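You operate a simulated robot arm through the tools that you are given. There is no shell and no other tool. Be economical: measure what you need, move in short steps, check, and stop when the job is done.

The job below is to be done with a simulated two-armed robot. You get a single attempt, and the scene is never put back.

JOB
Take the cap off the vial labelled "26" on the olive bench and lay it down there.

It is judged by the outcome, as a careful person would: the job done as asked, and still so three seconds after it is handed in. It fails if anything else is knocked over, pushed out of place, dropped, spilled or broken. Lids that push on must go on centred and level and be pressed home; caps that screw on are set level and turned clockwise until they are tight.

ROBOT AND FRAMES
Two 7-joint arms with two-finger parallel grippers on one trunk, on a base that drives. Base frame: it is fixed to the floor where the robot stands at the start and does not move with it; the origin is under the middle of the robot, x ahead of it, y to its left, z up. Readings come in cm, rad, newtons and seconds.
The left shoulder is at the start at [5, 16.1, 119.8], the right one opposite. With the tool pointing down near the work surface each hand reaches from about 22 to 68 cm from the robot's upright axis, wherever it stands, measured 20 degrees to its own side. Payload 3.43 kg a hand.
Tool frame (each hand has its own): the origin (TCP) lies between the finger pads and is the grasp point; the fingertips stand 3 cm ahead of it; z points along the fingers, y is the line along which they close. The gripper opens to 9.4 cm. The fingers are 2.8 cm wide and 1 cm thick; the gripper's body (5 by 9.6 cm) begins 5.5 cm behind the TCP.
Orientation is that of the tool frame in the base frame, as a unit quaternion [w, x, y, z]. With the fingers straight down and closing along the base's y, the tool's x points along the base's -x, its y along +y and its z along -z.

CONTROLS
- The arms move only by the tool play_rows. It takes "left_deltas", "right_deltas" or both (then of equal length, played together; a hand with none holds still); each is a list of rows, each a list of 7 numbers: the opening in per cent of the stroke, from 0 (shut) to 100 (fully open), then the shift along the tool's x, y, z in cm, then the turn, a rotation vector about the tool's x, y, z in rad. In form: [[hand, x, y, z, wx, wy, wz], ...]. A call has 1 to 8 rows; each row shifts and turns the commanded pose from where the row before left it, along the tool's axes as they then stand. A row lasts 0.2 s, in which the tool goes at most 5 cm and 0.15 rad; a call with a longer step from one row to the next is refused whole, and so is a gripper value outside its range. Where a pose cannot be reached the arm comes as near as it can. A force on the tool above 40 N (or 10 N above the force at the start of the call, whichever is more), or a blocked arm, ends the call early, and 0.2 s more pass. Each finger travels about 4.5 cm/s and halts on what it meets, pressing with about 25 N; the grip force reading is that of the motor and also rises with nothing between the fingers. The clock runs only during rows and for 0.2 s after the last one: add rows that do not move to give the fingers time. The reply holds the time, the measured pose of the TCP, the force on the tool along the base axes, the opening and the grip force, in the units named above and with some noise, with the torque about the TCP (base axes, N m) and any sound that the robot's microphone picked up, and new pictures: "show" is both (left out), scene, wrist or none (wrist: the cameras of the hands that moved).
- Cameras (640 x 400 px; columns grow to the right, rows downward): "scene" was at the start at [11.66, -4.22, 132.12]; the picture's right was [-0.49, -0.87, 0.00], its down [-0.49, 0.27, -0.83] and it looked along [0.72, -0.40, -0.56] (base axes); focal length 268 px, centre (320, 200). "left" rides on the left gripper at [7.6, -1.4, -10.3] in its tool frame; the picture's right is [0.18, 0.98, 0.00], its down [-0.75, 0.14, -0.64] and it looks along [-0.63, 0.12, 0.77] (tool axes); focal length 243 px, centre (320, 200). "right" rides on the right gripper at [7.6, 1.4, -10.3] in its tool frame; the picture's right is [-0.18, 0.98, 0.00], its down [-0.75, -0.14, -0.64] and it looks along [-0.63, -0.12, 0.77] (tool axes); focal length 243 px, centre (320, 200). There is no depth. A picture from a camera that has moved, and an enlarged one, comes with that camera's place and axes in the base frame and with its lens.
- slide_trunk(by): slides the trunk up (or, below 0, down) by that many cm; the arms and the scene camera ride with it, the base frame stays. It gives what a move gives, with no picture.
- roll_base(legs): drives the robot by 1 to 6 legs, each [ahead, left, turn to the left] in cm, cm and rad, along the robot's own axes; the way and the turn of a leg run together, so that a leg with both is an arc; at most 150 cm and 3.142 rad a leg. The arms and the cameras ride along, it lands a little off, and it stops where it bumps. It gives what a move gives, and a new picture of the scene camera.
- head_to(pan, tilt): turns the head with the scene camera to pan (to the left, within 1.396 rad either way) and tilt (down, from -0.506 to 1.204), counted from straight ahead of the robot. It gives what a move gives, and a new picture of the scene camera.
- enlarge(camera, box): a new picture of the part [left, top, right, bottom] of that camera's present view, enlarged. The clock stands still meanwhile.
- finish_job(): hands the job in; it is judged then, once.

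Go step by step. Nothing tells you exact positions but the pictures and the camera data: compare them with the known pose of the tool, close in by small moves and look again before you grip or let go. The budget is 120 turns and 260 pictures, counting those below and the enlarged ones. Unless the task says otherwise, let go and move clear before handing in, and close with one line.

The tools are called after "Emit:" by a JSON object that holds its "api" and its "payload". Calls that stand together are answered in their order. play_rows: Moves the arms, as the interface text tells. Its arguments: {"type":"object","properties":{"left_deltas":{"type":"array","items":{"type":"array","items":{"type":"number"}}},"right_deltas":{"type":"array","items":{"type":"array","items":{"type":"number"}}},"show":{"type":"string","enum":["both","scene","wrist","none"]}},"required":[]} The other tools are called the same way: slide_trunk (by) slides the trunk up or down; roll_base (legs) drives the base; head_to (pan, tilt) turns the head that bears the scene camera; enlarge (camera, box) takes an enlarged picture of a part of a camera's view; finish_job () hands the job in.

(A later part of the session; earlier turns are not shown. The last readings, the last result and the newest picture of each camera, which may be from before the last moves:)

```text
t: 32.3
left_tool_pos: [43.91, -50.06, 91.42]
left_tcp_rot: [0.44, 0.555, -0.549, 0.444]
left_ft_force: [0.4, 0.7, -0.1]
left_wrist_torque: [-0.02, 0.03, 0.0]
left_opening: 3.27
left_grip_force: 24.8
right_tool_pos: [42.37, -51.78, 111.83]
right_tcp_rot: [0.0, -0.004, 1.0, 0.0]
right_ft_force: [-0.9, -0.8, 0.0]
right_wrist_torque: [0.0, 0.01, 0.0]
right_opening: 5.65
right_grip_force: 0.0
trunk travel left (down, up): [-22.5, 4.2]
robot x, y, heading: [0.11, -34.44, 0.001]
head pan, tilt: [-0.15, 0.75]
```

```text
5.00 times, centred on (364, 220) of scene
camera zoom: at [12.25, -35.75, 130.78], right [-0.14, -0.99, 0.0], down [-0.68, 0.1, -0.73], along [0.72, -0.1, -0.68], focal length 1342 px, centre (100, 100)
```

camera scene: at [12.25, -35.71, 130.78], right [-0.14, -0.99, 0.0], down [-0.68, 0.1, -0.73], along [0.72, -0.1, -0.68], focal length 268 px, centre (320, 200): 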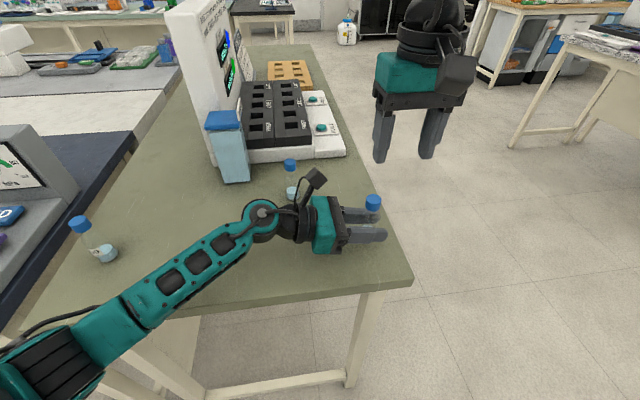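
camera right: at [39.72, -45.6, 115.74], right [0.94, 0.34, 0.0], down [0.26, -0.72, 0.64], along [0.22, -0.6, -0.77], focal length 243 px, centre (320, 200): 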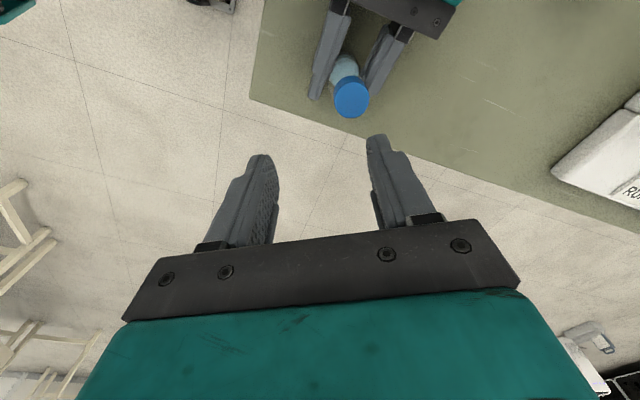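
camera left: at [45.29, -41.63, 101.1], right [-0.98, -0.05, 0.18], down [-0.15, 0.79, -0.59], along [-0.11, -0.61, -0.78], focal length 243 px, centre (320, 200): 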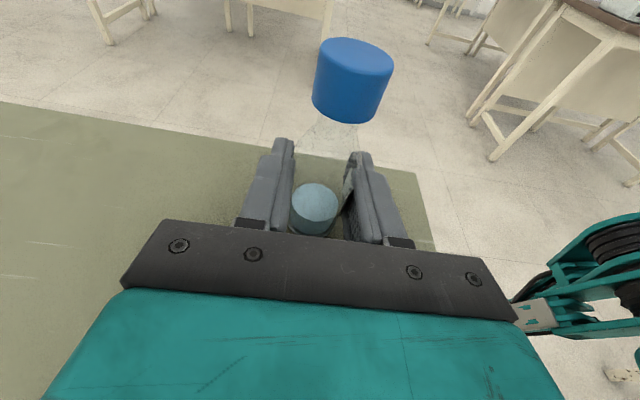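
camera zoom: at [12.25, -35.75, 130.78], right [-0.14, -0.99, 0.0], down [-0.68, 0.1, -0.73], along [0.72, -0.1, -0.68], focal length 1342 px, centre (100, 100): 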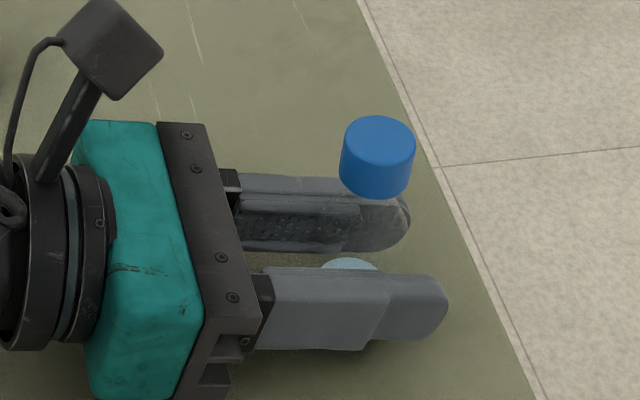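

Now the right hand goes over the cap, with the clockwise pre-turn.

Emit:
{"api": "play_rows", "payload": {"right_deltas": [[60, -1.43, 1.73, 0, 0, 0, 0], [60, 0, 0, 0, 0, 0, 0.15], [60, 0, 0, 0, 0, 0, 0.15], [60, 0, 0, 0, 0, 0, 0.15], [60, 0, 0, 0, 0, 0, 0.15], [60, 0, 0, 0, 0, 0, 0.15], [60, 0, 0, 0, 0, 0, 0.15], [60, 0, 0, 0, 0, 0, 0.15]], "show": "none"}}

Emit:
{"api": "play_rows", "payload": {"right_deltas": [[60, 0, 0, 4, 0, 0, 0], [60, 0, 0, 4, 0, 0, 0], [60, 0, 0, 0, 0, 0, 0]], "show": "both"}}

Emit:
{"api": "enlarge", "payload": {"camera": "scene", "box": [300, 140, 460, 260]}}

Emit:
{"api": "enlarge", "payload": {"camera": "left", "box": [160, 0, 480, 200]}}

```text
t: 34.1
left_tool_pos: [43.76, -49.93, 91.47]
left_tcp_rot: [0.44, 0.554, -0.549, 0.444]
left_ft_force: [1.0, 0.7, 0.0]
left_wrist_torque: [-0.06, 0.02, -0.01]
left_opening: 3.29
left_grip_force: 24.2
right_tool_pos: [43.85, -50.05, 112.08]
right_tcp_rot: [0.0, 0.499, 0.866, 0.0]
right_ft_force: [0.2, -0.2, 0.9]
right_wrist_torque: [0.01, -0.03, -0.02]
right_opening: 5.61
right_grip_force: 0.1
trunk travel left (down, up): [-22.5, 4.2]
robot x, y, heading: [-0.1, -35.2, 0.007]
head pan, tilt: [-0.15, 0.75]
```

```text
t: 34.9
left_tool_pos: [43.84, -50.05, 91.56]
left_tcp_rot: [0.44, 0.555, -0.55, 0.444]
left_ft_force: [-0.4, -0.4, 0.1]
left_wrist_torque: [0.01, 0.02, 0.02]
left_opening: 3.3
left_grip_force: 24.5
right_tool_pos: [43.82, -50.23, 104.03]
right_tcp_rot: [0.0, 0.498, 0.867, 0.0]
right_ft_force: [-0.3, 0.3, 0.4]
right_wrist_torque: [-0.03, 0.02, 0.0]
right_opening: 5.64
right_grip_force: 0.0
trunk travel left (down, up): [-22.5, 4.2]
robot x, y, heading: [-0.0, -34.83, 0.013]
head pan, tilt: [-0.15, 0.75]
camera scene: at [12.23, -35.74, 130.79], right [-0.14, -0.99, 0.0], down [-0.68, 0.1, -0.73], along [0.72, -0.1, -0.68], focal length 268 px, centre (320, 200)
camera right: at [41.18, -42.76, 114.34], right [0.94, 0.34, 0.0], down [0.26, -0.72, 0.64], along [0.22, -0.6, -0.77], focal length 243 px, centre (320, 200)
```

scene: 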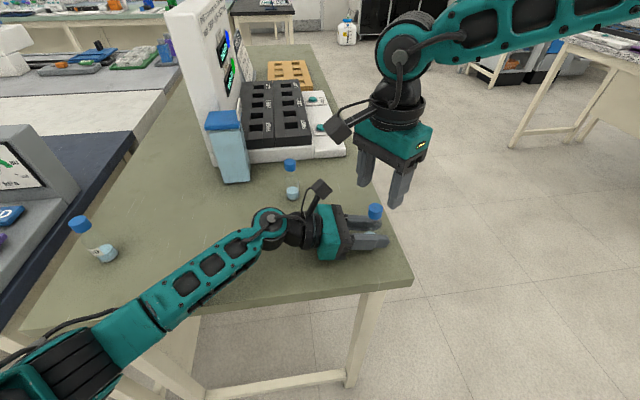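
right: 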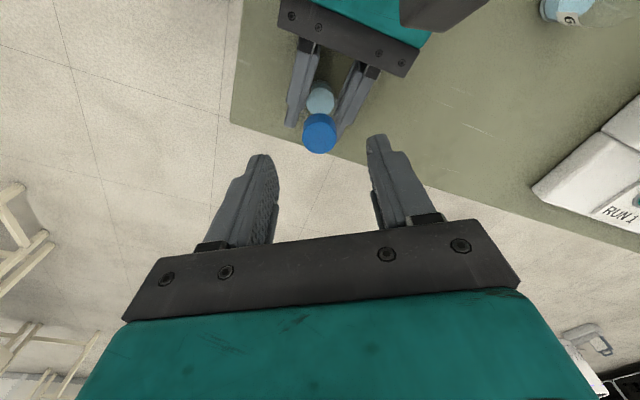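

```text
3.33 times, centred on (380, 200) of scene
camera zoom: at [12.23, -35.74, 130.79], right [-0.14, -0.99, 0.0], down [-0.68, 0.1, -0.73], along [0.72, -0.1, -0.68], focal length 895 px, centre (120, 200)
```

zoom: 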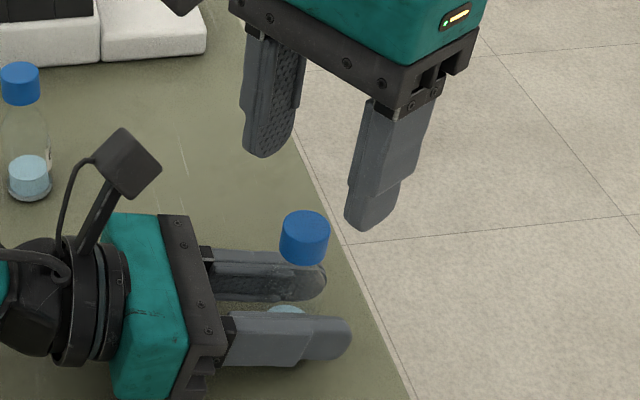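

```text
2.00 times, centred on (320, 100) of left
camera zoom: at [45.32, -41.64, 101.2], right [-0.98, -0.05, 0.18], down [-0.15, 0.79, -0.59], along [-0.11, -0.61, -0.78], focal length 485 px, centre (320, 400)
```

zoom: 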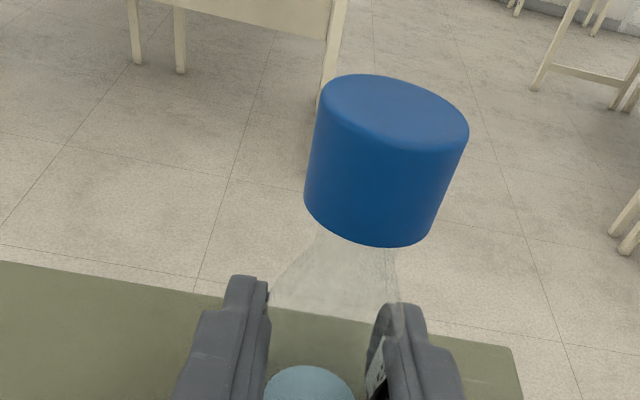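

Three views agree the cap is at (43.8, -50.07), right under the right TCP. I'll descend 5 cm so the tips span the cap.

Emit:
{"api": "play_rows", "payload": {"right_deltas": [[60, 0, 0, 2.5, 0, 0, 0], [60, 0, 0, 1.5, 0, 0, 0], [60, 0, 0, 1.0, 0, 0, 0], [60, 0, 0, 0, 0, 0, 0]], "show": "both"}}

Emit:
{"api": "enlarge", "payload": {"camera": "scene", "box": [300, 140, 460, 260]}}

Emit:
{"api": "enlarge", "payload": {"camera": "left", "box": [160, 0, 480, 200]}}

```text
t: 35.9
left_tool_pos: [43.91, -50.02, 91.47]
left_tcp_rot: [0.44, 0.554, -0.549, 0.444]
left_ft_force: [-0.5, -0.2, -1.1]
left_wrist_torque: [-0.02, 0.01, 0.0]
left_opening: 3.27
left_grip_force: 24.3
right_tool_pos: [43.83, -50.12, 98.84]
right_tcp_rot: [0.0, 0.498, 0.867, 0.0]
right_ft_force: [0.6, 0.1, 0.1]
right_wrist_torque: [-0.01, 0.0, 0.01]
right_opening: 5.61
right_grip_force: 0.1
trunk travel left (down, up): [-22.5, 4.2]
robot x, y, heading: [0.17, -34.87, 0.007]
head pan, tilt: [-0.15, 0.75]
camera scene: at [12.25, -35.75, 130.78], right [-0.14, -0.99, 0.0], down [-0.68, 0.1, -0.73], along [0.72, -0.1, -0.68], focal length 268 px, centre (320, 200)
camera right: at [41.18, -42.71, 109.26], right [0.94, 0.34, 0.0], down [0.26, -0.72, 0.64], along [0.22, -0.6, -0.77], focal length 243 px, centre (320, 200)
```

scene: 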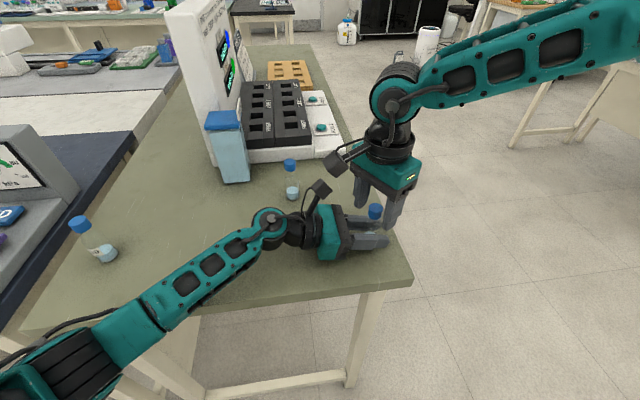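
right: 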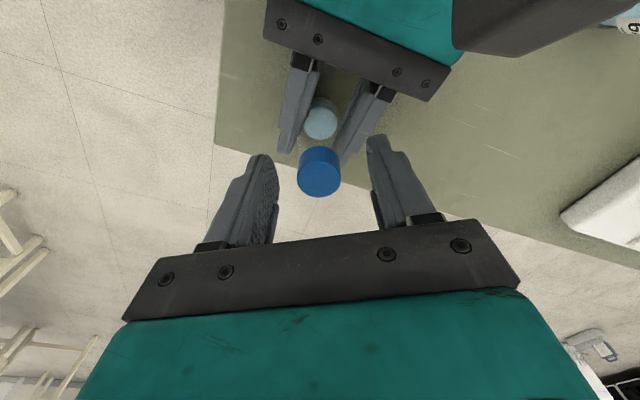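

```text
3.33 times, centred on (380, 200) of scene
camera zoom: at [12.25, -35.75, 130.78], right [-0.14, -0.99, 0.0], down [-0.68, 0.1, -0.73], along [0.72, -0.1, -0.68], focal length 895 px, centre (120, 200)
```

zoom: 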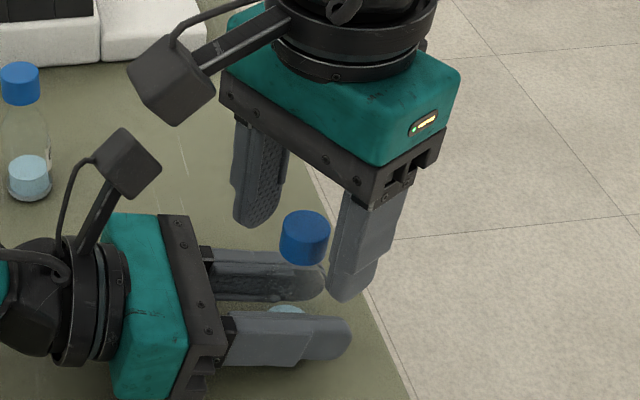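

```text
2.00 times, centred on (320, 100) of left
camera zoom: at [45.32, -41.64, 101.2], right [-0.98, -0.05, 0.18], down [-0.15, 0.79, -0.59], along [-0.11, -0.61, -0.78], focal length 485 px, centre (320, 400)
```

zoom: 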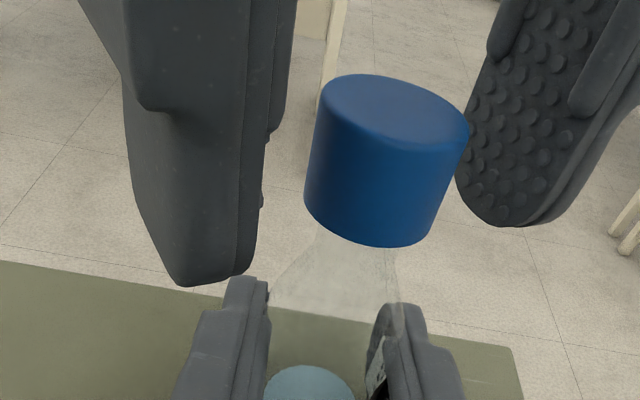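

The fingers straddle the cap well, so I'll close the right gripper.

Emit:
{"api": "play_rows", "payload": {"right_deltas": [[0, 0, 0, 0, 0, 0, 0], [0, 0, 0, 0, 0, 0, 0], [0, 0, 0, 0, 0, 0, 0], [0, 0, 0, 0, 0, 0, 0]], "show": "none"}}

Emit:
{"api": "enlarge", "payload": {"camera": "left", "box": [160, 0, 480, 200]}}

```text
t: 36.9
left_tool_pos: [43.86, -49.99, 91.67]
left_tcp_rot: [0.439, 0.556, -0.549, 0.444]
left_ft_force: [2.5, 0.9, -0.7]
left_wrist_torque: [-0.11, 0.13, -0.03]
left_opening: 3.27
left_grip_force: 24.8
right_tool_pos: [43.85, -50.08, 98.89]
right_tcp_rot: [0.0, 0.498, 0.867, 0.001]
right_ft_force: [-2.6, -1.7, 0.5]
right_wrist_torque: [-0.01, 0.05, 0.0]
right_opening: 2.15
right_grip_force: 25.0
trunk travel left (down, up): [-22.5, 4.2]
robot x, y, heading: [0.17, -34.58, 0.009]
head pan, tilt: [-0.15, 0.75]
```

```text
2.00 times, centred on (320, 100) of left
camera zoom: at [45.35, -41.62, 101.2], right [-0.98, -0.05, 0.18], down [-0.15, 0.79, -0.59], along [-0.11, -0.61, -0.78], focal length 485 px, centre (320, 400)
```

zoom: 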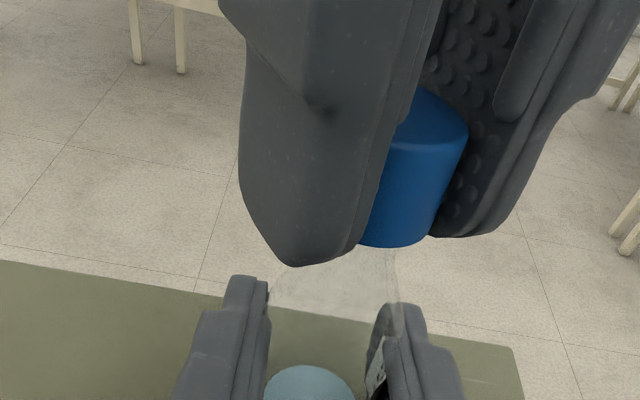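

Gripped at 2.15 cm. I'll start turning counter-clockwise and watch the torque.

Emit:
{"api": "play_rows", "payload": {"right_deltas": [[0, 0, 0, 0, 0, 0, -0.1], [0, 0, 0, 0, 0, 0, -0.1], [0, 0, 0, 0, 0, 0, -0.1], [0, 0, 0, 0, 0, 0, -0.1]], "show": "none"}}

Emit:
{"api": "enlarge", "payload": {"camera": "left", "box": [160, 0, 480, 200]}}

```text
t: 37.9
left_tool_pos: [43.88, -50.08, 91.49]
left_tcp_rot: [0.44, 0.554, -0.549, 0.444]
left_ft_force: [5.7, -2.0, -0.8]
left_wrist_torque: [-0.05, 0.14, 0.06]
left_opening: 3.28
left_grip_force: 24.6
right_tool_pos: [43.8, -50.19, 98.96]
right_tcp_rot: [0.0, 0.314, 0.949, 0.001]
right_ft_force: [-4.9, 1.8, 0.2]
right_wrist_torque: [0.14, 0.25, -0.02]
right_opening: 2.11
right_grip_force: 24.7
trunk travel left (down, up): [-22.5, 4.2]
robot x, y, heading: [0.27, -34.98, 0.007]
head pan, tilt: [-0.15, 0.75]
```

```text
2.00 times, centred on (320, 100) of left
camera zoom: at [45.34, -41.64, 101.21], right [-0.98, -0.05, 0.18], down [-0.15, 0.79, -0.6], along [-0.11, -0.61, -0.78], focal length 485 px, centre (320, 400)
```

zoom: 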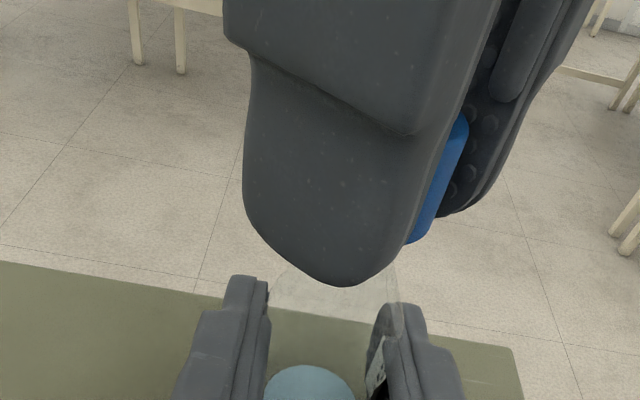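

It turns with little torque; a slight sideways force suggests about 1 mm offset, which I'll relieve while continuing.

Emit:
{"api": "play_rows", "payload": {"right_deltas": [[0, 0.1, -0.03, 0, 0, 0, 0], [0, 0, 0, 0, 0, 0, -0.12], [0, 0, 0, 0, 0, 0, -0.12], [0, 0, 0, 0, 0, 0, -0.12], [0, 0, 0, 0, 0, 0, -0.12], [0, 0, 0, 0, 0, 0, -0.12], [0, 0, 0, 0, 0, 0, -0.12]], "show": "none"}}

Emit:
{"api": "enlarge", "payload": {"camera": "left", "box": [160, 0, 480, 200]}}

Emit:
{"api": "enlarge", "payload": {"camera": "scene", "box": [300, 140, 460, 260]}}

```text
t: 39.5
left_tool_pos: [43.83, -50.01, 91.56]
left_tcp_rot: [0.44, 0.555, -0.549, 0.444]
left_ft_force: [-0.9, 10.3, 0.4]
left_wrist_torque: [-0.5, -0.1, 0.06]
left_opening: 3.29
left_grip_force: 24.5
right_tool_pos: [43.77, -50.23, 99.04]
right_tcp_rot: [0.0, -0.04, 0.999, -0.001]
right_ft_force: [0.6, -10.3, -1.1]
right_wrist_torque: [-0.29, 0.04, -0.01]
right_opening: 2.04
right_grip_force: 25.3
trunk travel left (down, up): [-22.5, 4.2]
robot x, y, heading: [0.18, -34.67, 0.008]
head pan, tilt: [-0.15, 0.75]
```

```text
2.00 times, centred on (320, 100) of left
camera zoom: at [45.33, -41.62, 101.17], right [-0.98, -0.05, 0.18], down [-0.15, 0.79, -0.59], along [-0.11, -0.61, -0.78], focal length 485 px, centre (320, 400)
```

zoom: 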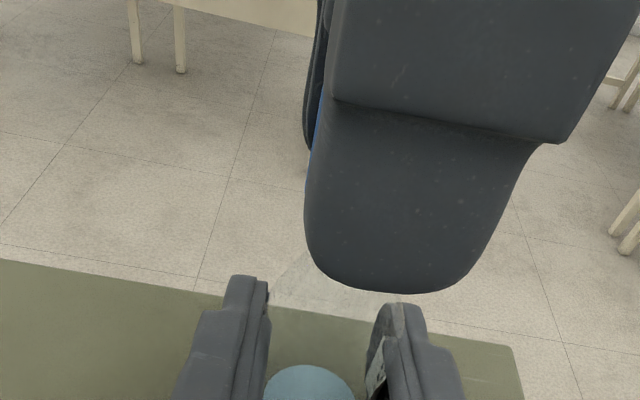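

```text
3.33 times, centred on (380, 200) of scene
camera zoom: at [12.25, -35.75, 130.78], right [-0.14, -0.99, 0.0], down [-0.68, 0.1, -0.73], along [0.72, -0.1, -0.68], focal length 895 px, centre (120, 200)
```

zoom: 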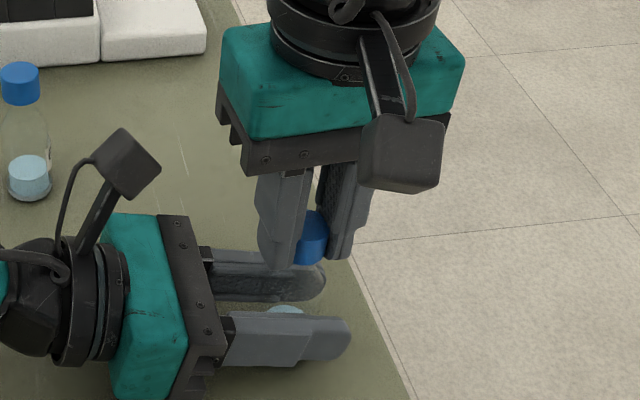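

The cap is turning while the vial stays fixed in the left hand. I'll relieve the -y load and keep going.

Emit:
{"api": "play_rows", "payload": {"right_deltas": [[0, 0, -0.15, 0, 0, 0, 0], [0, 0, 0, 0, 0, 0, -0.13], [0, 0, 0, 0, 0, 0, -0.13], [0, 0, 0, 0, 0, 0, -0.13], [0, 0, 0, 0, 0, 0, -0.13], [0, 0, 0, 0, 0, 0, -0.13], [0, 0, 0, 0, 0, 0, -0.13], [0, 0, 0, 0, 0, 0, -0.13]], "show": "none"}}

Emit:
{"api": "enlarge", "payload": {"camera": "left", "box": [160, 0, 480, 200]}}

Emit:
{"api": "enlarge", "payload": {"camera": "scene", "box": [300, 140, 460, 260]}}

```text
t: 41.3
left_tool_pos: [43.69, -49.98, 91.33]
left_tcp_rot: [0.441, 0.553, -0.551, 0.442]
left_ft_force: [-14.6, 17.6, 0.2]
left_wrist_torque: [-0.56, -0.65, -0.02]
left_opening: 3.33
left_grip_force: 24.7
right_tool_pos: [43.43, -50.09, 99.04]
right_tcp_rot: [0.002, -0.473, 0.881, -0.006]
right_ft_force: [12.7, -17.8, 0.6]
right_wrist_torque: [-0.76, -0.34, -0.05]
right_opening: 2.07
right_grip_force: 24.9
right hand out of reach, approached as far as the arm can: row 8
trunk travel left (down, up): [-22.5, 4.2]
robot x, y, heading: [0.13, -34.65, 0.009]
head pan, tilt: [-0.15, 0.75]
```

```text
2.00 times, centred on (320, 100) of left
camera zoom: at [45.19, -41.69, 101.15], right [-0.98, -0.04, 0.18], down [-0.14, 0.79, -0.59], along [-0.12, -0.61, -0.78], focal length 485 px, centre (320, 400)
```

zoom: 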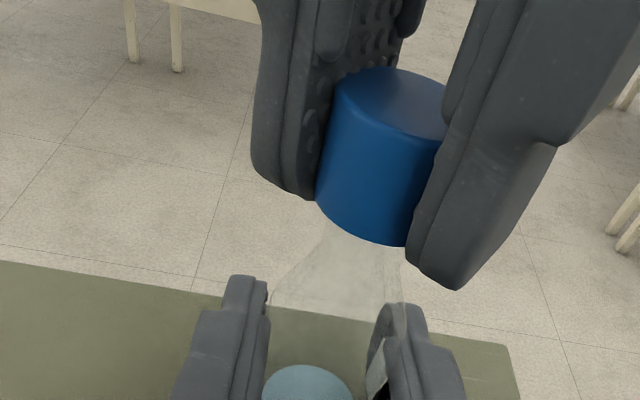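

```text
3.33 times, centred on (380, 200) of scene
camera zoom: at [12.23, -35.79, 130.79], right [-0.14, -0.99, 0.0], down [-0.68, 0.1, -0.73], along [0.72, -0.1, -0.68], focal length 895 px, centre (120, 200)
```

zoom: 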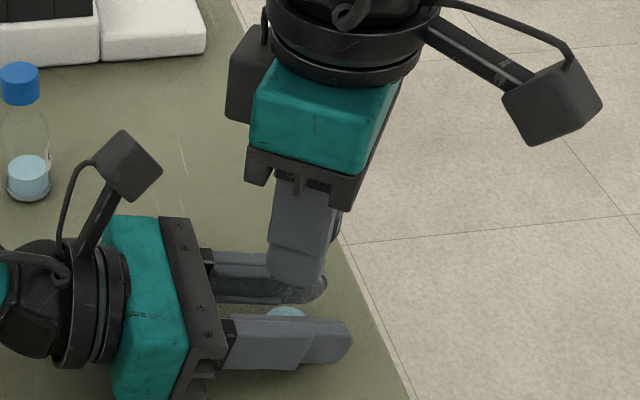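

Side load has grown and the yaw limit is reached, so I'll release, see where the cap sits, and regrip.

Emit:
{"api": "play_rows", "payload": {"right_deltas": [[60, 0, 0, 0, 0, 0, 0], [60, 0, 0, 0, 0, 0, 0], [60, 0, 0, 0, 0, 0, 0.15], [60, 0, 0, 0, 0, 0, 0.15], [60, 0, 0, 0, 0, 0, 0.15], [60, 0, 0, 0, 0, 0, 0.15], [60, 0, 0, 0, 0, 0, 0.15], [60, 0, 0, 0, 0, 0, 0.15]], "show": "none"}}

Emit:
{"api": "play_rows", "payload": {"right_deltas": [[60, 0, 0, 0, 0, 0, 0.15], [60, 0, 0, 0, 0, 0, 0.15], [60, 0, 0, 0, 0, 0, 0.15], [60, 0, 0, 0, 0, 0, 0.15], [60, 0, 0, 0, 0, 0, 0.15], [60, 0, 0, 0, 0, 0, 0.15], [60, 0, 0, 0, 0, 0, 0.15], [60, 0, 0, 0, 0, 0, 0]], "show": "wrist"}}

Emit:
{"api": "enlarge", "payload": {"camera": "left", "box": [160, 0, 480, 200]}}

Emit:
{"api": "enlarge", "payload": {"camera": "scene", "box": [300, 140, 460, 260]}}

Emit:
{"api": "enlarge", "payload": {"camera": "right", "box": [220, 80, 420, 240]}}

```text
t: 43.1
left_tool_pos: [43.93, -50.0, 91.55]
left_tcp_rot: [0.441, 0.554, -0.549, 0.445]
left_ft_force: [0.7, -0.2, -0.5]
left_wrist_torque: [0.0, 0.0, 0.02]
left_opening: 3.27
left_grip_force: 24.3
right_tool_pos: [43.2, -49.9, 99.0]
right_tcp_rot: [0.0, -0.042, 0.999, 0.0]
right_ft_force: [0.0, 1.0, -0.6]
right_wrist_torque: [0.01, 0.0, -0.02]
right_opening: 5.66
right_grip_force: 0.1
trunk travel left (down, up): [-22.5, 4.2]
robot x, y, heading: [0.04, -35.06, 0.008]
head pan, tilt: [-0.15, 0.75]
```

```text
t: 44.9
left_tool_pos: [43.92, -50.13, 91.62]
left_tcp_rot: [0.441, 0.554, -0.549, 0.445]
left_ft_force: [-0.7, 0.0, -0.5]
left_wrist_torque: [0.01, 0.01, 0.05]
left_opening: 3.28
left_grip_force: 24.9
right_tool_pos: [43.16, -49.85, 98.96]
right_tcp_rot: [0.0, 0.463, 0.886, 0.0]
right_ft_force: [-0.1, 0.4, -0.2]
right_wrist_torque: [0.0, 0.0, 0.01]
right_opening: 5.63
right_grip_force: 0.0
trunk travel left (down, up): [-22.5, 4.2]
robot x, y, heading: [-0.01, -34.28, 0.005]
head pan, tilt: [-0.15, 0.75]
camera right: at [39.94, -42.74, 109.26], right [0.91, 0.41, 0.0], down [0.31, -0.7, 0.64], along [0.26, -0.59, -0.77], focal length 243 px, centre (320, 200)
```

right: 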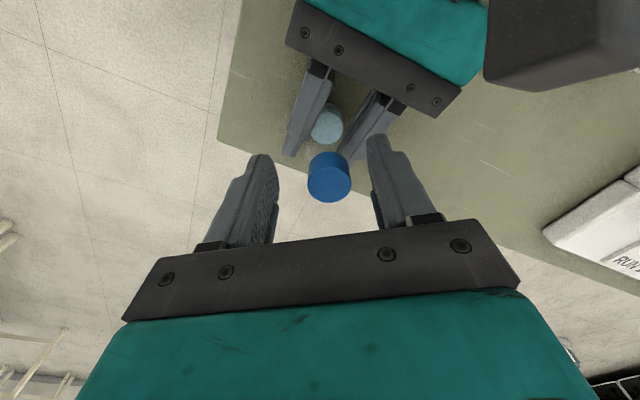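

```text
2.00 times, centred on (320, 100) of left
camera zoom: at [45.33, -41.64, 101.2], right [-0.98, -0.05, 0.18], down [-0.15, 0.79, -0.59], along [-0.11, -0.61, -0.78], focal length 485 px, centre (320, 400)
```

zoom: 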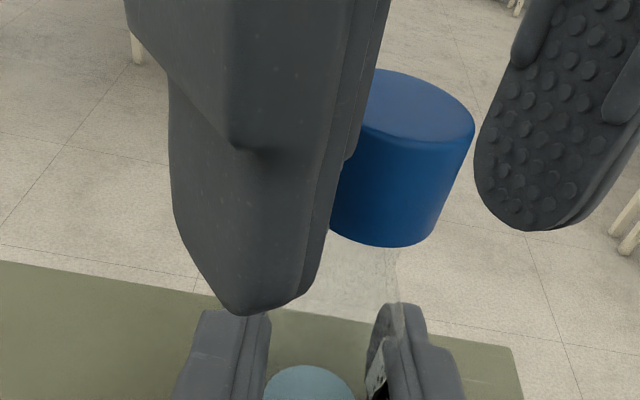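

```text
3.33 times, centred on (380, 200) of scene
camera zoom: at [12.25, -35.75, 130.78], right [-0.14, -0.99, 0.0], down [-0.68, 0.1, -0.73], along [0.72, -0.1, -0.68], focal length 895 px, centre (120, 200)
```

zoom: 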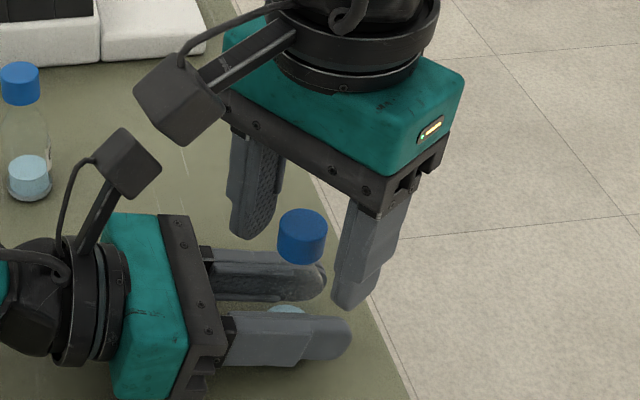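

```text
2.50 times, centred on (320, 160) of right
camera zoom: at [39.94, -42.74, 109.26], right [0.91, 0.41, 0.0], down [0.31, -0.7, 0.64], along [0.26, -0.59, -0.77], focal length 606 px, centre (320, 300)
```

zoom: 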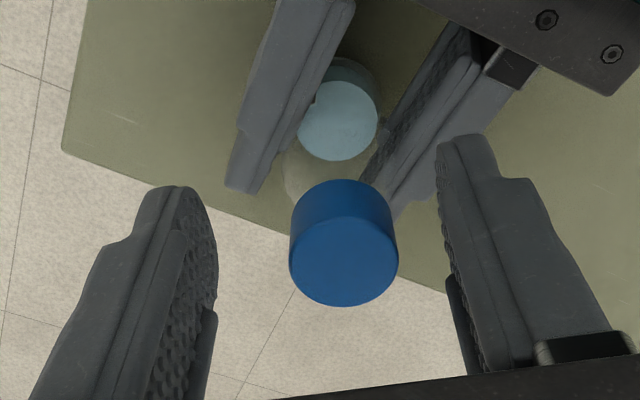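

The right hand drifted about 0.7 cm at the reach limit, which caused that load. Recentring on the cap axis at (43.83, -50.25), I'll regrip and turn a shorter sweep.

Emit:
{"api": "play_rows", "payload": {"right_deltas": [[60, -0.7, 0.3, -0.1, 0, 0, 0], [60, 0, 0, 0, 0, 0, 0], [0, 0, 0, 0, 0, 0, 0], [0, 0, 0, 0, 0, 0, 0], [0, 0, 0, 0, 0, 0, 0], [0, 0, 0, 0, 0, 0, 0]], "show": "none"}}

Emit:
{"api": "play_rows", "payload": {"right_deltas": [[0, 0, 0, 0, 0, 0, -0.14], [0, 0, 0, 0, 0, 0, -0.14], [0, 0, 0, 0, 0, 0, -0.14], [0, 0, 0, 0, 0, 0, -0.14], [0, 0, 0, 0, 0, 0, -0.14], [0, 0, 0, 0, 0, 0, -0.14]], "show": "none"}}

Emit:
{"api": "enlarge", "payload": {"camera": "left", "box": [160, 0, 480, 200]}}

```text
t: 46.3
left_tool_pos: [43.87, -50.23, 91.61]
left_tcp_rot: [0.441, 0.553, -0.551, 0.443]
left_ft_force: [-4.4, -3.2, -0.8]
left_wrist_torque: [0.14, -0.17, 0.02]
left_opening: 3.26
left_grip_force: 25.4
right_tool_pos: [43.8, -50.19, 99.07]
right_tcp_rot: [0.0, 0.462, 0.887, 0.001]
right_ft_force: [3.2, 3.3, -0.2]
right_wrist_torque: [0.03, -0.06, 0.02]
right_opening: 2.16
right_grip_force: 24.4
trunk travel left (down, up): [-22.5, 4.2]
robot x, y, heading: [0.24, -34.71, 0.008]
head pan, tilt: [-0.15, 0.75]
```

```text
t: 47.7
left_tool_pos: [43.81, -50.06, 91.44]
left_tcp_rot: [0.441, 0.554, -0.549, 0.445]
left_ft_force: [-4.7, -11.0, -1.4]
left_wrist_torque: [0.65, -0.33, 0.06]
left_opening: 3.29
left_grip_force: 25.3
right_tool_pos: [43.78, -50.22, 99.02]
right_tcp_rot: [0.0, 0.058, 0.998, 0.001]
right_ft_force: [4.7, 12.0, 1.5]
right_wrist_torque: [0.14, 0.0, -0.03]
right_opening: 2.07
right_grip_force: 25.0
trunk travel left (down, up): [-22.5, 4.2]
robot x, y, heading: [-0.13, -34.89, 0.005]
head pan, tilt: [-0.15, 0.75]
```

```text
2.00 times, centred on (320, 100) of left
camera zoom: at [45.3, -41.68, 101.2], right [-0.98, -0.05, 0.18], down [-0.15, 0.79, -0.59], along [-0.11, -0.61, -0.78], focal length 485 px, centre (320, 400)
```

zoom: 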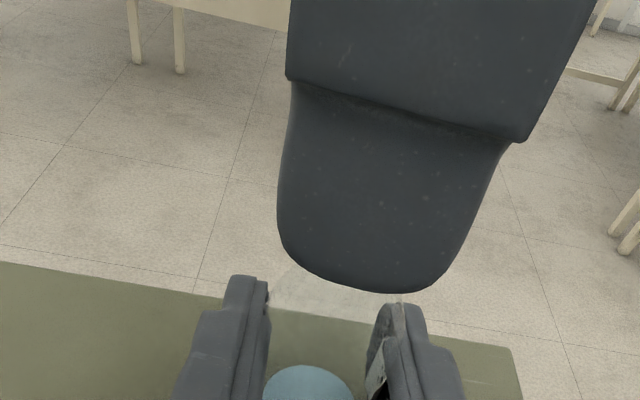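

Turning freely, with torque about z near zero. A small trim in +y, then I continue.

Emit:
{"api": "play_rows", "payload": {"right_deltas": [[0, -0.05, 0.12, -0.05, 0, 0, 0], [0, 0, 0, 0, 0, 0, -0.14], [0, 0, 0, 0, 0, 0, -0.14], [0, 0, 0, 0, 0, 0, -0.14], [0, 0, 0, 0, 0, 0, -0.14], [0, 0, 0, 0, 0, 0, -0.14], [0, 0, 0, 0, 0, 0, -0.14]], "show": "none"}}

Emit:
{"api": "enlarge", "payload": {"camera": "left", "box": [160, 0, 480, 200]}}

```text
t: 49.3
left_tool_pos: [43.82, -50.02, 91.53]
left_tcp_rot: [0.44, 0.555, -0.55, 0.443]
left_ft_force: [1.2, -9.2, -3.0]
left_wrist_torque: [0.67, -0.14, 0.02]
left_opening: 3.28
left_grip_force: 24.9
right_tool_pos: [43.87, -50.06, 99.1]
right_tcp_rot: [0.0, -0.354, 0.935, 0.0]
right_ft_force: [-1.5, 9.1, 2.2]
right_wrist_torque: [-0.02, 0.18, -0.02]
right_opening: 2.06
right_grip_force: 25.0
trunk travel left (down, up): [-22.5, 4.2]
robot x, y, heading: [0.32, -34.7, 0.007]
head pan, tilt: [-0.15, 0.75]
```

```text
2.00 times, centred on (320, 100) of left
camera zoom: at [45.35, -41.62, 101.18], right [-0.98, -0.05, 0.18], down [-0.15, 0.79, -0.59], along [-0.11, -0.61, -0.78], focal length 485 px, centre (320, 400)
```

zoom: 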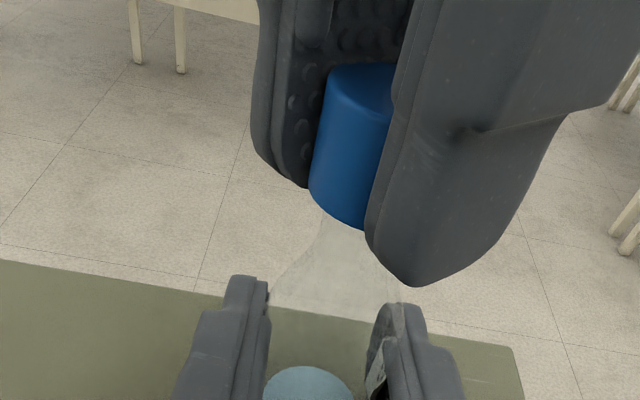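

The cap is visibly rising. I'll test with a tiny upward pull before regripping.

Emit:
{"api": "play_rows", "payload": {"right_deltas": [[0, 0, 0, 0, 0, 0, -0.1], [0, 0, 0, -0.15, 0, 0, 0], [0, 0, 0, 0, 0, 0, 0]], "show": "none"}}

Emit:
{"api": "enlarge", "payload": {"camera": "left", "box": [160, 0, 480, 200]}}

```text
t: 50.1
left_tool_pos: [43.85, -49.9, 91.54]
left_tcp_rot: [0.44, 0.554, -0.549, 0.444]
left_ft_force: [0.3, -1.1, 0.0]
left_wrist_torque: [0.16, -0.13, 0.0]
left_opening: 3.27
left_grip_force: 25.0
right_tool_pos: [43.94, -50.28, 99.2]
right_tcp_rot: [-0.001, -0.398, 0.917, 0.0]
right_ft_force: [0.5, 1.1, 0.3]
right_wrist_torque: [-0.13, 0.15, -0.02]
right_opening: 2.07
right_grip_force: 24.7
trunk travel left (down, up): [-22.5, 4.2]
robot x, y, heading: [0.15, -34.66, 0.005]
head pan, tilt: [-0.15, 0.75]
```

```text
2.00 times, centred on (320, 100) of left
camera zoom: at [45.36, -41.61, 101.21], right [-0.98, -0.05, 0.18], down [-0.15, 0.79, -0.59], along [-0.11, -0.61, -0.78], focal length 485 px, centre (320, 400)
```

zoom: 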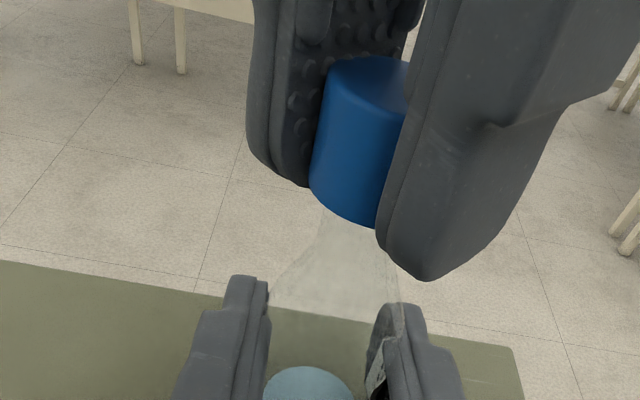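

Forces dropped to near zero, which suggests the cap came free. I'll lift slowly.

Emit:
{"api": "play_rows", "payload": {"right_deltas": [[0, 0, 0, -0.2, 0, 0, 0], [0, 0, 0, -0.3, 0, 0, 0], [0, 0, 0, 0, 0, 0, 0]], "show": "none"}}

Emit:
{"api": "enlarge", "payload": {"camera": "left", "box": [160, 0, 480, 200]}}

```text
t: 50.9
left_tool_pos: [44.02, -49.98, 91.83]
left_tcp_rot: [0.441, 0.553, -0.549, 0.446]
left_ft_force: [-5.7, 8.8, 16.0]
left_wrist_torque: [-0.42, -0.4, 0.0]
left_opening: 3.3
left_grip_force: 24.7
right_tool_pos: [43.82, -50.07, 99.53]
right_tcp_rot: [-0.002, -0.397, 0.918, -0.001]
right_ft_force: [4.8, -10.6, -16.0]
right_wrist_torque: [-0.36, -0.03, 0.01]
right_opening: 2.09
right_grip_force: 24.7
trunk travel left (down, up): [-22.5, 4.2]
robot x, y, heading: [0.42, -34.79, 0.01]
head pan, tilt: [-0.15, 0.75]
```

```text
2.00 times, centred on (320, 100) of left
camera zoom: at [45.35, -41.64, 101.41], right [-0.98, -0.05, 0.18], down [-0.15, 0.79, -0.6], along [-0.11, -0.61, -0.78], focal length 485 px, centre (320, 400)
```

zoom: 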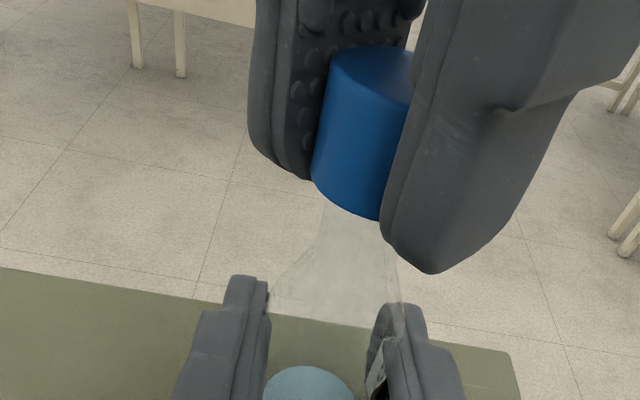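

It's still on the thread, pulling 16 N. I'll relax, release, wind back, and make another sweep.

Emit:
{"api": "play_rows", "payload": {"right_deltas": [[0, 0, 0, 0.35, 0, 0, 0], [60, 0, 0, 0, 0, 0, 0], [60, 0, 0, 0, 0, 0, 0], [60, 0, 0, 0, 0, 0, 0.15], [60, 0, 0, 0, 0, 0, 0.15], [60, 0, 0, 0, 0, 0, 0.15], [60, 0, 0, 0, 0, 0, 0.15], [60, 0, 0, 0, 0, 0, 0.15]], "show": "none"}}

Emit:
{"api": "play_rows", "payload": {"right_deltas": [[60, 0, 0, 0, 0, 0, 0.15], [60, 0, 0, 0, 0, 0, 0.15], [60, 0, 0, 0, 0, 0, 0.15], [60, 0, 0, 0, 0, 0, 0.15], [60, 0, 0, 0, 0, 0, 0.15], [60, 0, 0, 0, 0, 0, 0.15], [60, 0, 0, 0, 0, 0, 0.15], [60, 0, 0, 0, 0, 0, 0]], "show": "none"}}

Emit:
{"api": "enlarge", "payload": {"camera": "left", "box": [160, 0, 480, 200]}}

Emit:
{"api": "enlarge", "payload": {"camera": "right", "box": [220, 80, 420, 240]}}

Emit:
{"api": "enlarge", "payload": {"camera": "scene", "box": [300, 140, 460, 260]}}

```text
t: 52.7
left_tool_pos: [43.9, -50.01, 91.51]
left_tcp_rot: [0.44, 0.555, -0.55, 0.444]
left_ft_force: [-0.2, -0.2, -1.2]
left_wrist_torque: [-0.02, 0.03, 0.03]
left_opening: 3.29
left_grip_force: 24.9
right_tool_pos: [43.95, -50.25, 99.36]
right_tcp_rot: [-0.001, -0.033, 0.999, 0.0]
right_ft_force: [0.5, -0.4, 0.3]
right_wrist_torque: [-0.01, 0.0, -0.01]
right_opening: 5.66
right_grip_force: 0.1
trunk travel left (down, up): [-22.5, 4.2]
robot x, y, heading: [0.2, -34.62, 0.013]
head pan, tilt: [-0.15, 0.75]
```

```text
t: 54.5
left_tool_pos: [43.82, -50.09, 91.54]
left_tcp_rot: [0.44, 0.555, -0.55, 0.444]
left_ft_force: [1.1, -0.4, -1.0]
left_wrist_torque: [0.02, -0.03, 0.0]
left_opening: 3.27
left_grip_force: 25.2
right_tool_pos: [43.9, -50.16, 99.3]
right_tcp_rot: [0.0, 0.472, 0.882, 0.0]
right_ft_force: [0.0, -0.1, 0.8]
right_wrist_torque: [-0.01, 0.02, -0.03]
right_opening: 5.64
right_grip_force: 0.1
trunk travel left (down, up): [-22.5, 4.2]
robot x, y, heading: [0.19, -34.56, 0.009]
head pan, tilt: [-0.15, 0.75]
```

```text
2.00 times, centred on (320, 100) of left
camera zoom: at [45.33, -41.64, 101.2], right [-0.98, -0.05, 0.18], down [-0.15, 0.79, -0.59], along [-0.11, -0.61, -0.78], focal length 485 px, centre (320, 400)
```

zoom: 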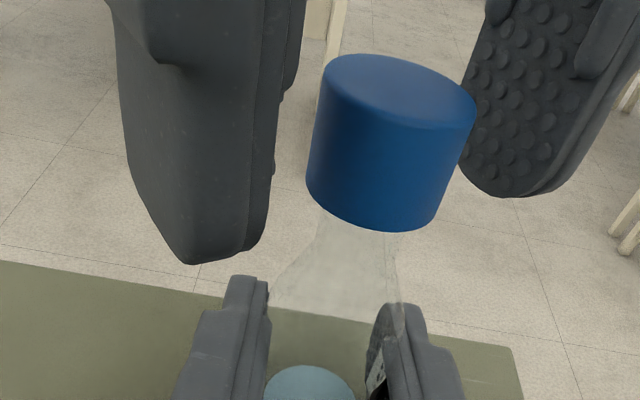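

```text
2.50 times, centred on (320, 160) of right
camera zoom: at [40.8, -43.01, 109.72], right [0.92, 0.39, 0.0], down [0.3, -0.7, 0.64], along [0.25, -0.59, -0.77], focal length 606 px, centre (320, 300)
```

zoom: 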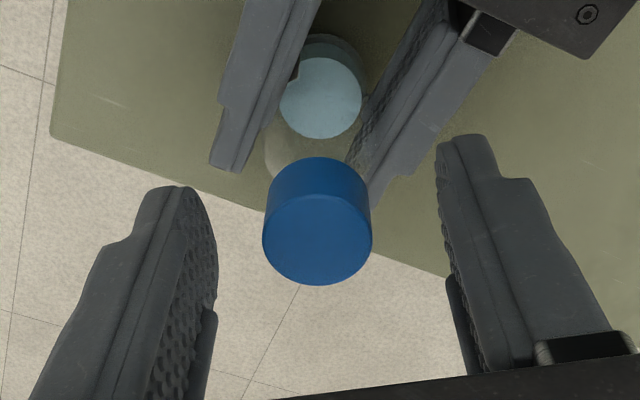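

```text
3.33 times, centred on (380, 200) of scene
camera zoom: at [12.25, -35.75, 130.78], right [-0.14, -0.99, 0.0], down [-0.68, 0.1, -0.73], along [0.72, -0.1, -0.68], focal length 895 px, centre (120, 200)
```

zoom: 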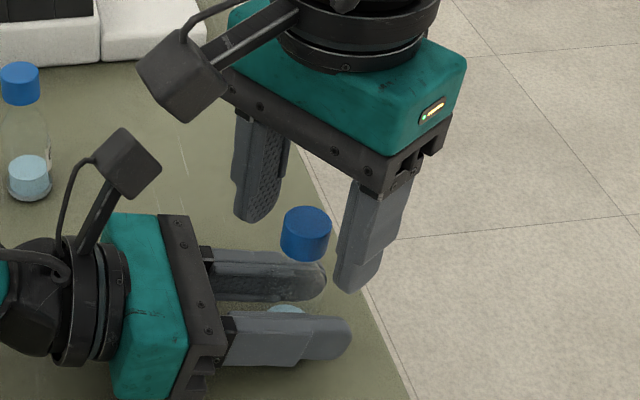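

The cap has risen about 0.35 cm. I'll regrip with a slight trim and sweep again.

Emit:
{"api": "play_rows", "payload": {"right_deltas": [[60, 0, -0.1, 0, 0, 0, 0], [0, 0, 0, 0, 0, 0, 0], [0, 0, 0, 0, 0, 0, 0], [0, 0, 0, 0, 0, 0, 0], [0, 0, 0, 0, 0, 0, 0], [0, 0, 0, 0, 0, 0, -0.14], [0, 0, 0, 0, 0, 0, -0.14], [0, 0, 0, 0, 0, 0, -0.14]], "show": "none"}}

Emit:
{"api": "play_rows", "payload": {"right_deltas": [[0, 0, 0, -0.02, 0, 0, -0.14], [0, 0, 0, -0.02, 0, 0, -0.14], [0, 0, 0, -0.02, 0, 0, -0.14], [0, 0, 0, -0.02, 0, 0, -0.14]], "show": "none"}}

```text
t: 56.3
left_tool_pos: [43.8, -50.08, 91.56]
left_tcp_rot: [0.44, 0.554, -0.549, 0.445]
left_ft_force: [-1.5, -0.9, 0.2]
left_wrist_torque: [0.05, -0.01, -0.01]
left_opening: 3.27
left_grip_force: 24.9
right_tool_pos: [43.83, -50.23, 99.39]
right_tcp_rot: [0.0, 0.275, 0.961, 0.001]
right_ft_force: [1.3, 1.3, -0.9]
right_wrist_torque: [0.02, -0.12, 0.0]
right_opening: 2.23
right_grip_force: 25.4
trunk travel left (down, up): [-22.5, 4.2]
robot x, y, heading: [-0.0, -34.78, 0.007]
head pan, tilt: [-0.15, 0.75]
```

```text
t: 57.3
left_tool_pos: [43.86, -49.95, 91.54]
left_tcp_rot: [0.44, 0.554, -0.549, 0.445]
left_ft_force: [0.8, 0.8, -0.9]
left_wrist_torque: [0.02, 0.01, 0.0]
left_opening: 3.28
left_grip_force: 25.1
right_tool_pos: [43.71, -50.25, 99.42]
right_tcp_rot: [0.0, -0.002, 1.0, 0.0]
right_ft_force: [-0.4, 0.0, 0.3]
right_wrist_torque: [0.04, -0.02, 0.0]
right_opening: 2.25
right_grip_force: 24.5
trunk travel left (down, up): [-22.5, 4.2]
robot x, y, heading: [0.0, -34.67, 0.01]
head pan, tilt: [-0.15, 0.75]
```

Loads are near zero now. I'll turn a bit further, then test-lift.

Emit:
{"api": "play_rows", "payload": {"right_deltas": [[0, 0, 0, -0.02, 0, 0, -0.14], [0, 0, 0, -0.02, 0, 0, -0.14], [0, 0, 0, -0.02, 0, 0, -0.14], [0, 0, 0, -0.02, 0, 0, -0.14], [0, 0, 0, -0.02, 0, 0, -0.14], [0, 0, 0, -0.25, 0, 0, 0], [0, 0, 0, 0, 0, 0, 0]], "show": "none"}}

Emit:
{"api": "enlarge", "payload": {"camera": "left", "box": [160, 0, 480, 200]}}

```text
t: 58.9
left_tool_pos: [43.89, -50.08, 91.54]
left_tcp_rot: [0.441, 0.554, -0.55, 0.443]
left_ft_force: [0.0, 0.0, -0.6]
left_wrist_torque: [-0.02, 0.0, -0.03]
left_opening: 3.27
left_grip_force: 24.5
right_tool_pos: [43.84, -50.12, 99.76]
right_tcp_rot: [0.0, -0.343, 0.939, 0.0]
right_ft_force: [-0.1, -0.4, -0.2]
right_wrist_torque: [-0.02, -0.03, 0.02]
right_opening: 2.25
right_grip_force: 24.9
trunk travel left (down, up): [-22.5, 4.2]
robot x, y, heading: [-0.03, -34.62, 0.013]
head pan, tilt: [-0.15, 0.75]
```

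```text
2.00 times, centred on (320, 100) of left
camera zoom: at [45.33, -41.64, 101.2], right [-0.98, -0.05, 0.18], down [-0.15, 0.79, -0.59], along [-0.11, -0.61, -0.78], focal length 485 px, centre (320, 400)
```

zoom: 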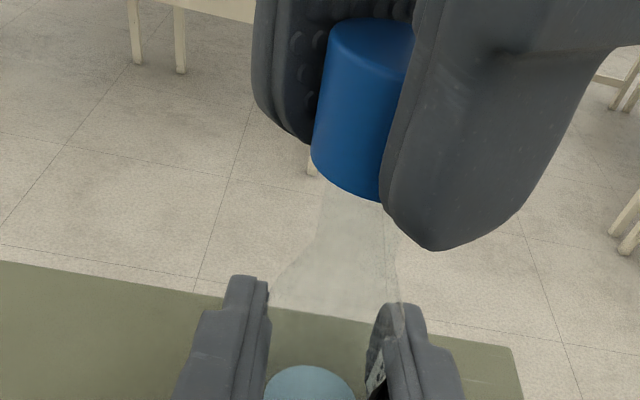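

Forces are zero after the lift, so the cap looks free. I'll continue straight up carefully.

Emit:
{"api": "play_rows", "payload": {"right_deltas": [[0, 0, 0, -0.3, 0, 0, 0], [0, 0, 0, -0.3, 0, 0, 0], [0, 0, 0, -0.4, 0, 0, 0], [0, 0, 0, 0, 0, 0, 0]], "show": "none"}}

Emit:
{"api": "enlarge", "payload": {"camera": "left", "box": [160, 0, 480, 200]}}

```text
t: 59.9
left_tool_pos: [43.97, -50.03, 91.65]
left_tcp_rot: [0.44, 0.555, -0.549, 0.444]
left_ft_force: [1.0, -0.2, -0.2]
left_wrist_torque: [0.03, 0.01, -0.03]
left_opening: 3.29
left_grip_force: 24.5
right_tool_pos: [43.76, -50.44, 100.85]
right_tcp_rot: [0.0, -0.343, 0.939, 0.0]
right_ft_force: [-0.2, 0.1, 0.7]
right_wrist_torque: [-0.02, -0.02, 0.0]
right_opening: 2.1
right_grip_force: 25.6
trunk travel left (down, up): [-22.5, 4.2]
robot x, y, heading: [0.45, -34.64, 0.007]
head pan, tilt: [-0.15, 0.75]
```

```text
2.00 times, centred on (320, 100) of left
camera zoom: at [45.33, -41.64, 101.2], right [-0.98, -0.05, 0.18], down [-0.15, 0.79, -0.59], along [-0.11, -0.61, -0.78], focal length 485 px, centre (320, 400)
```

zoom: 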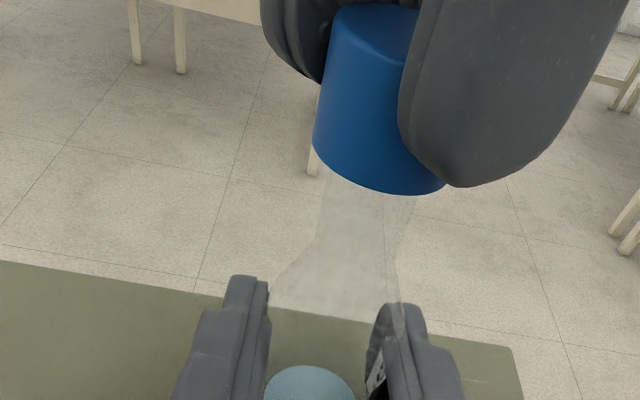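

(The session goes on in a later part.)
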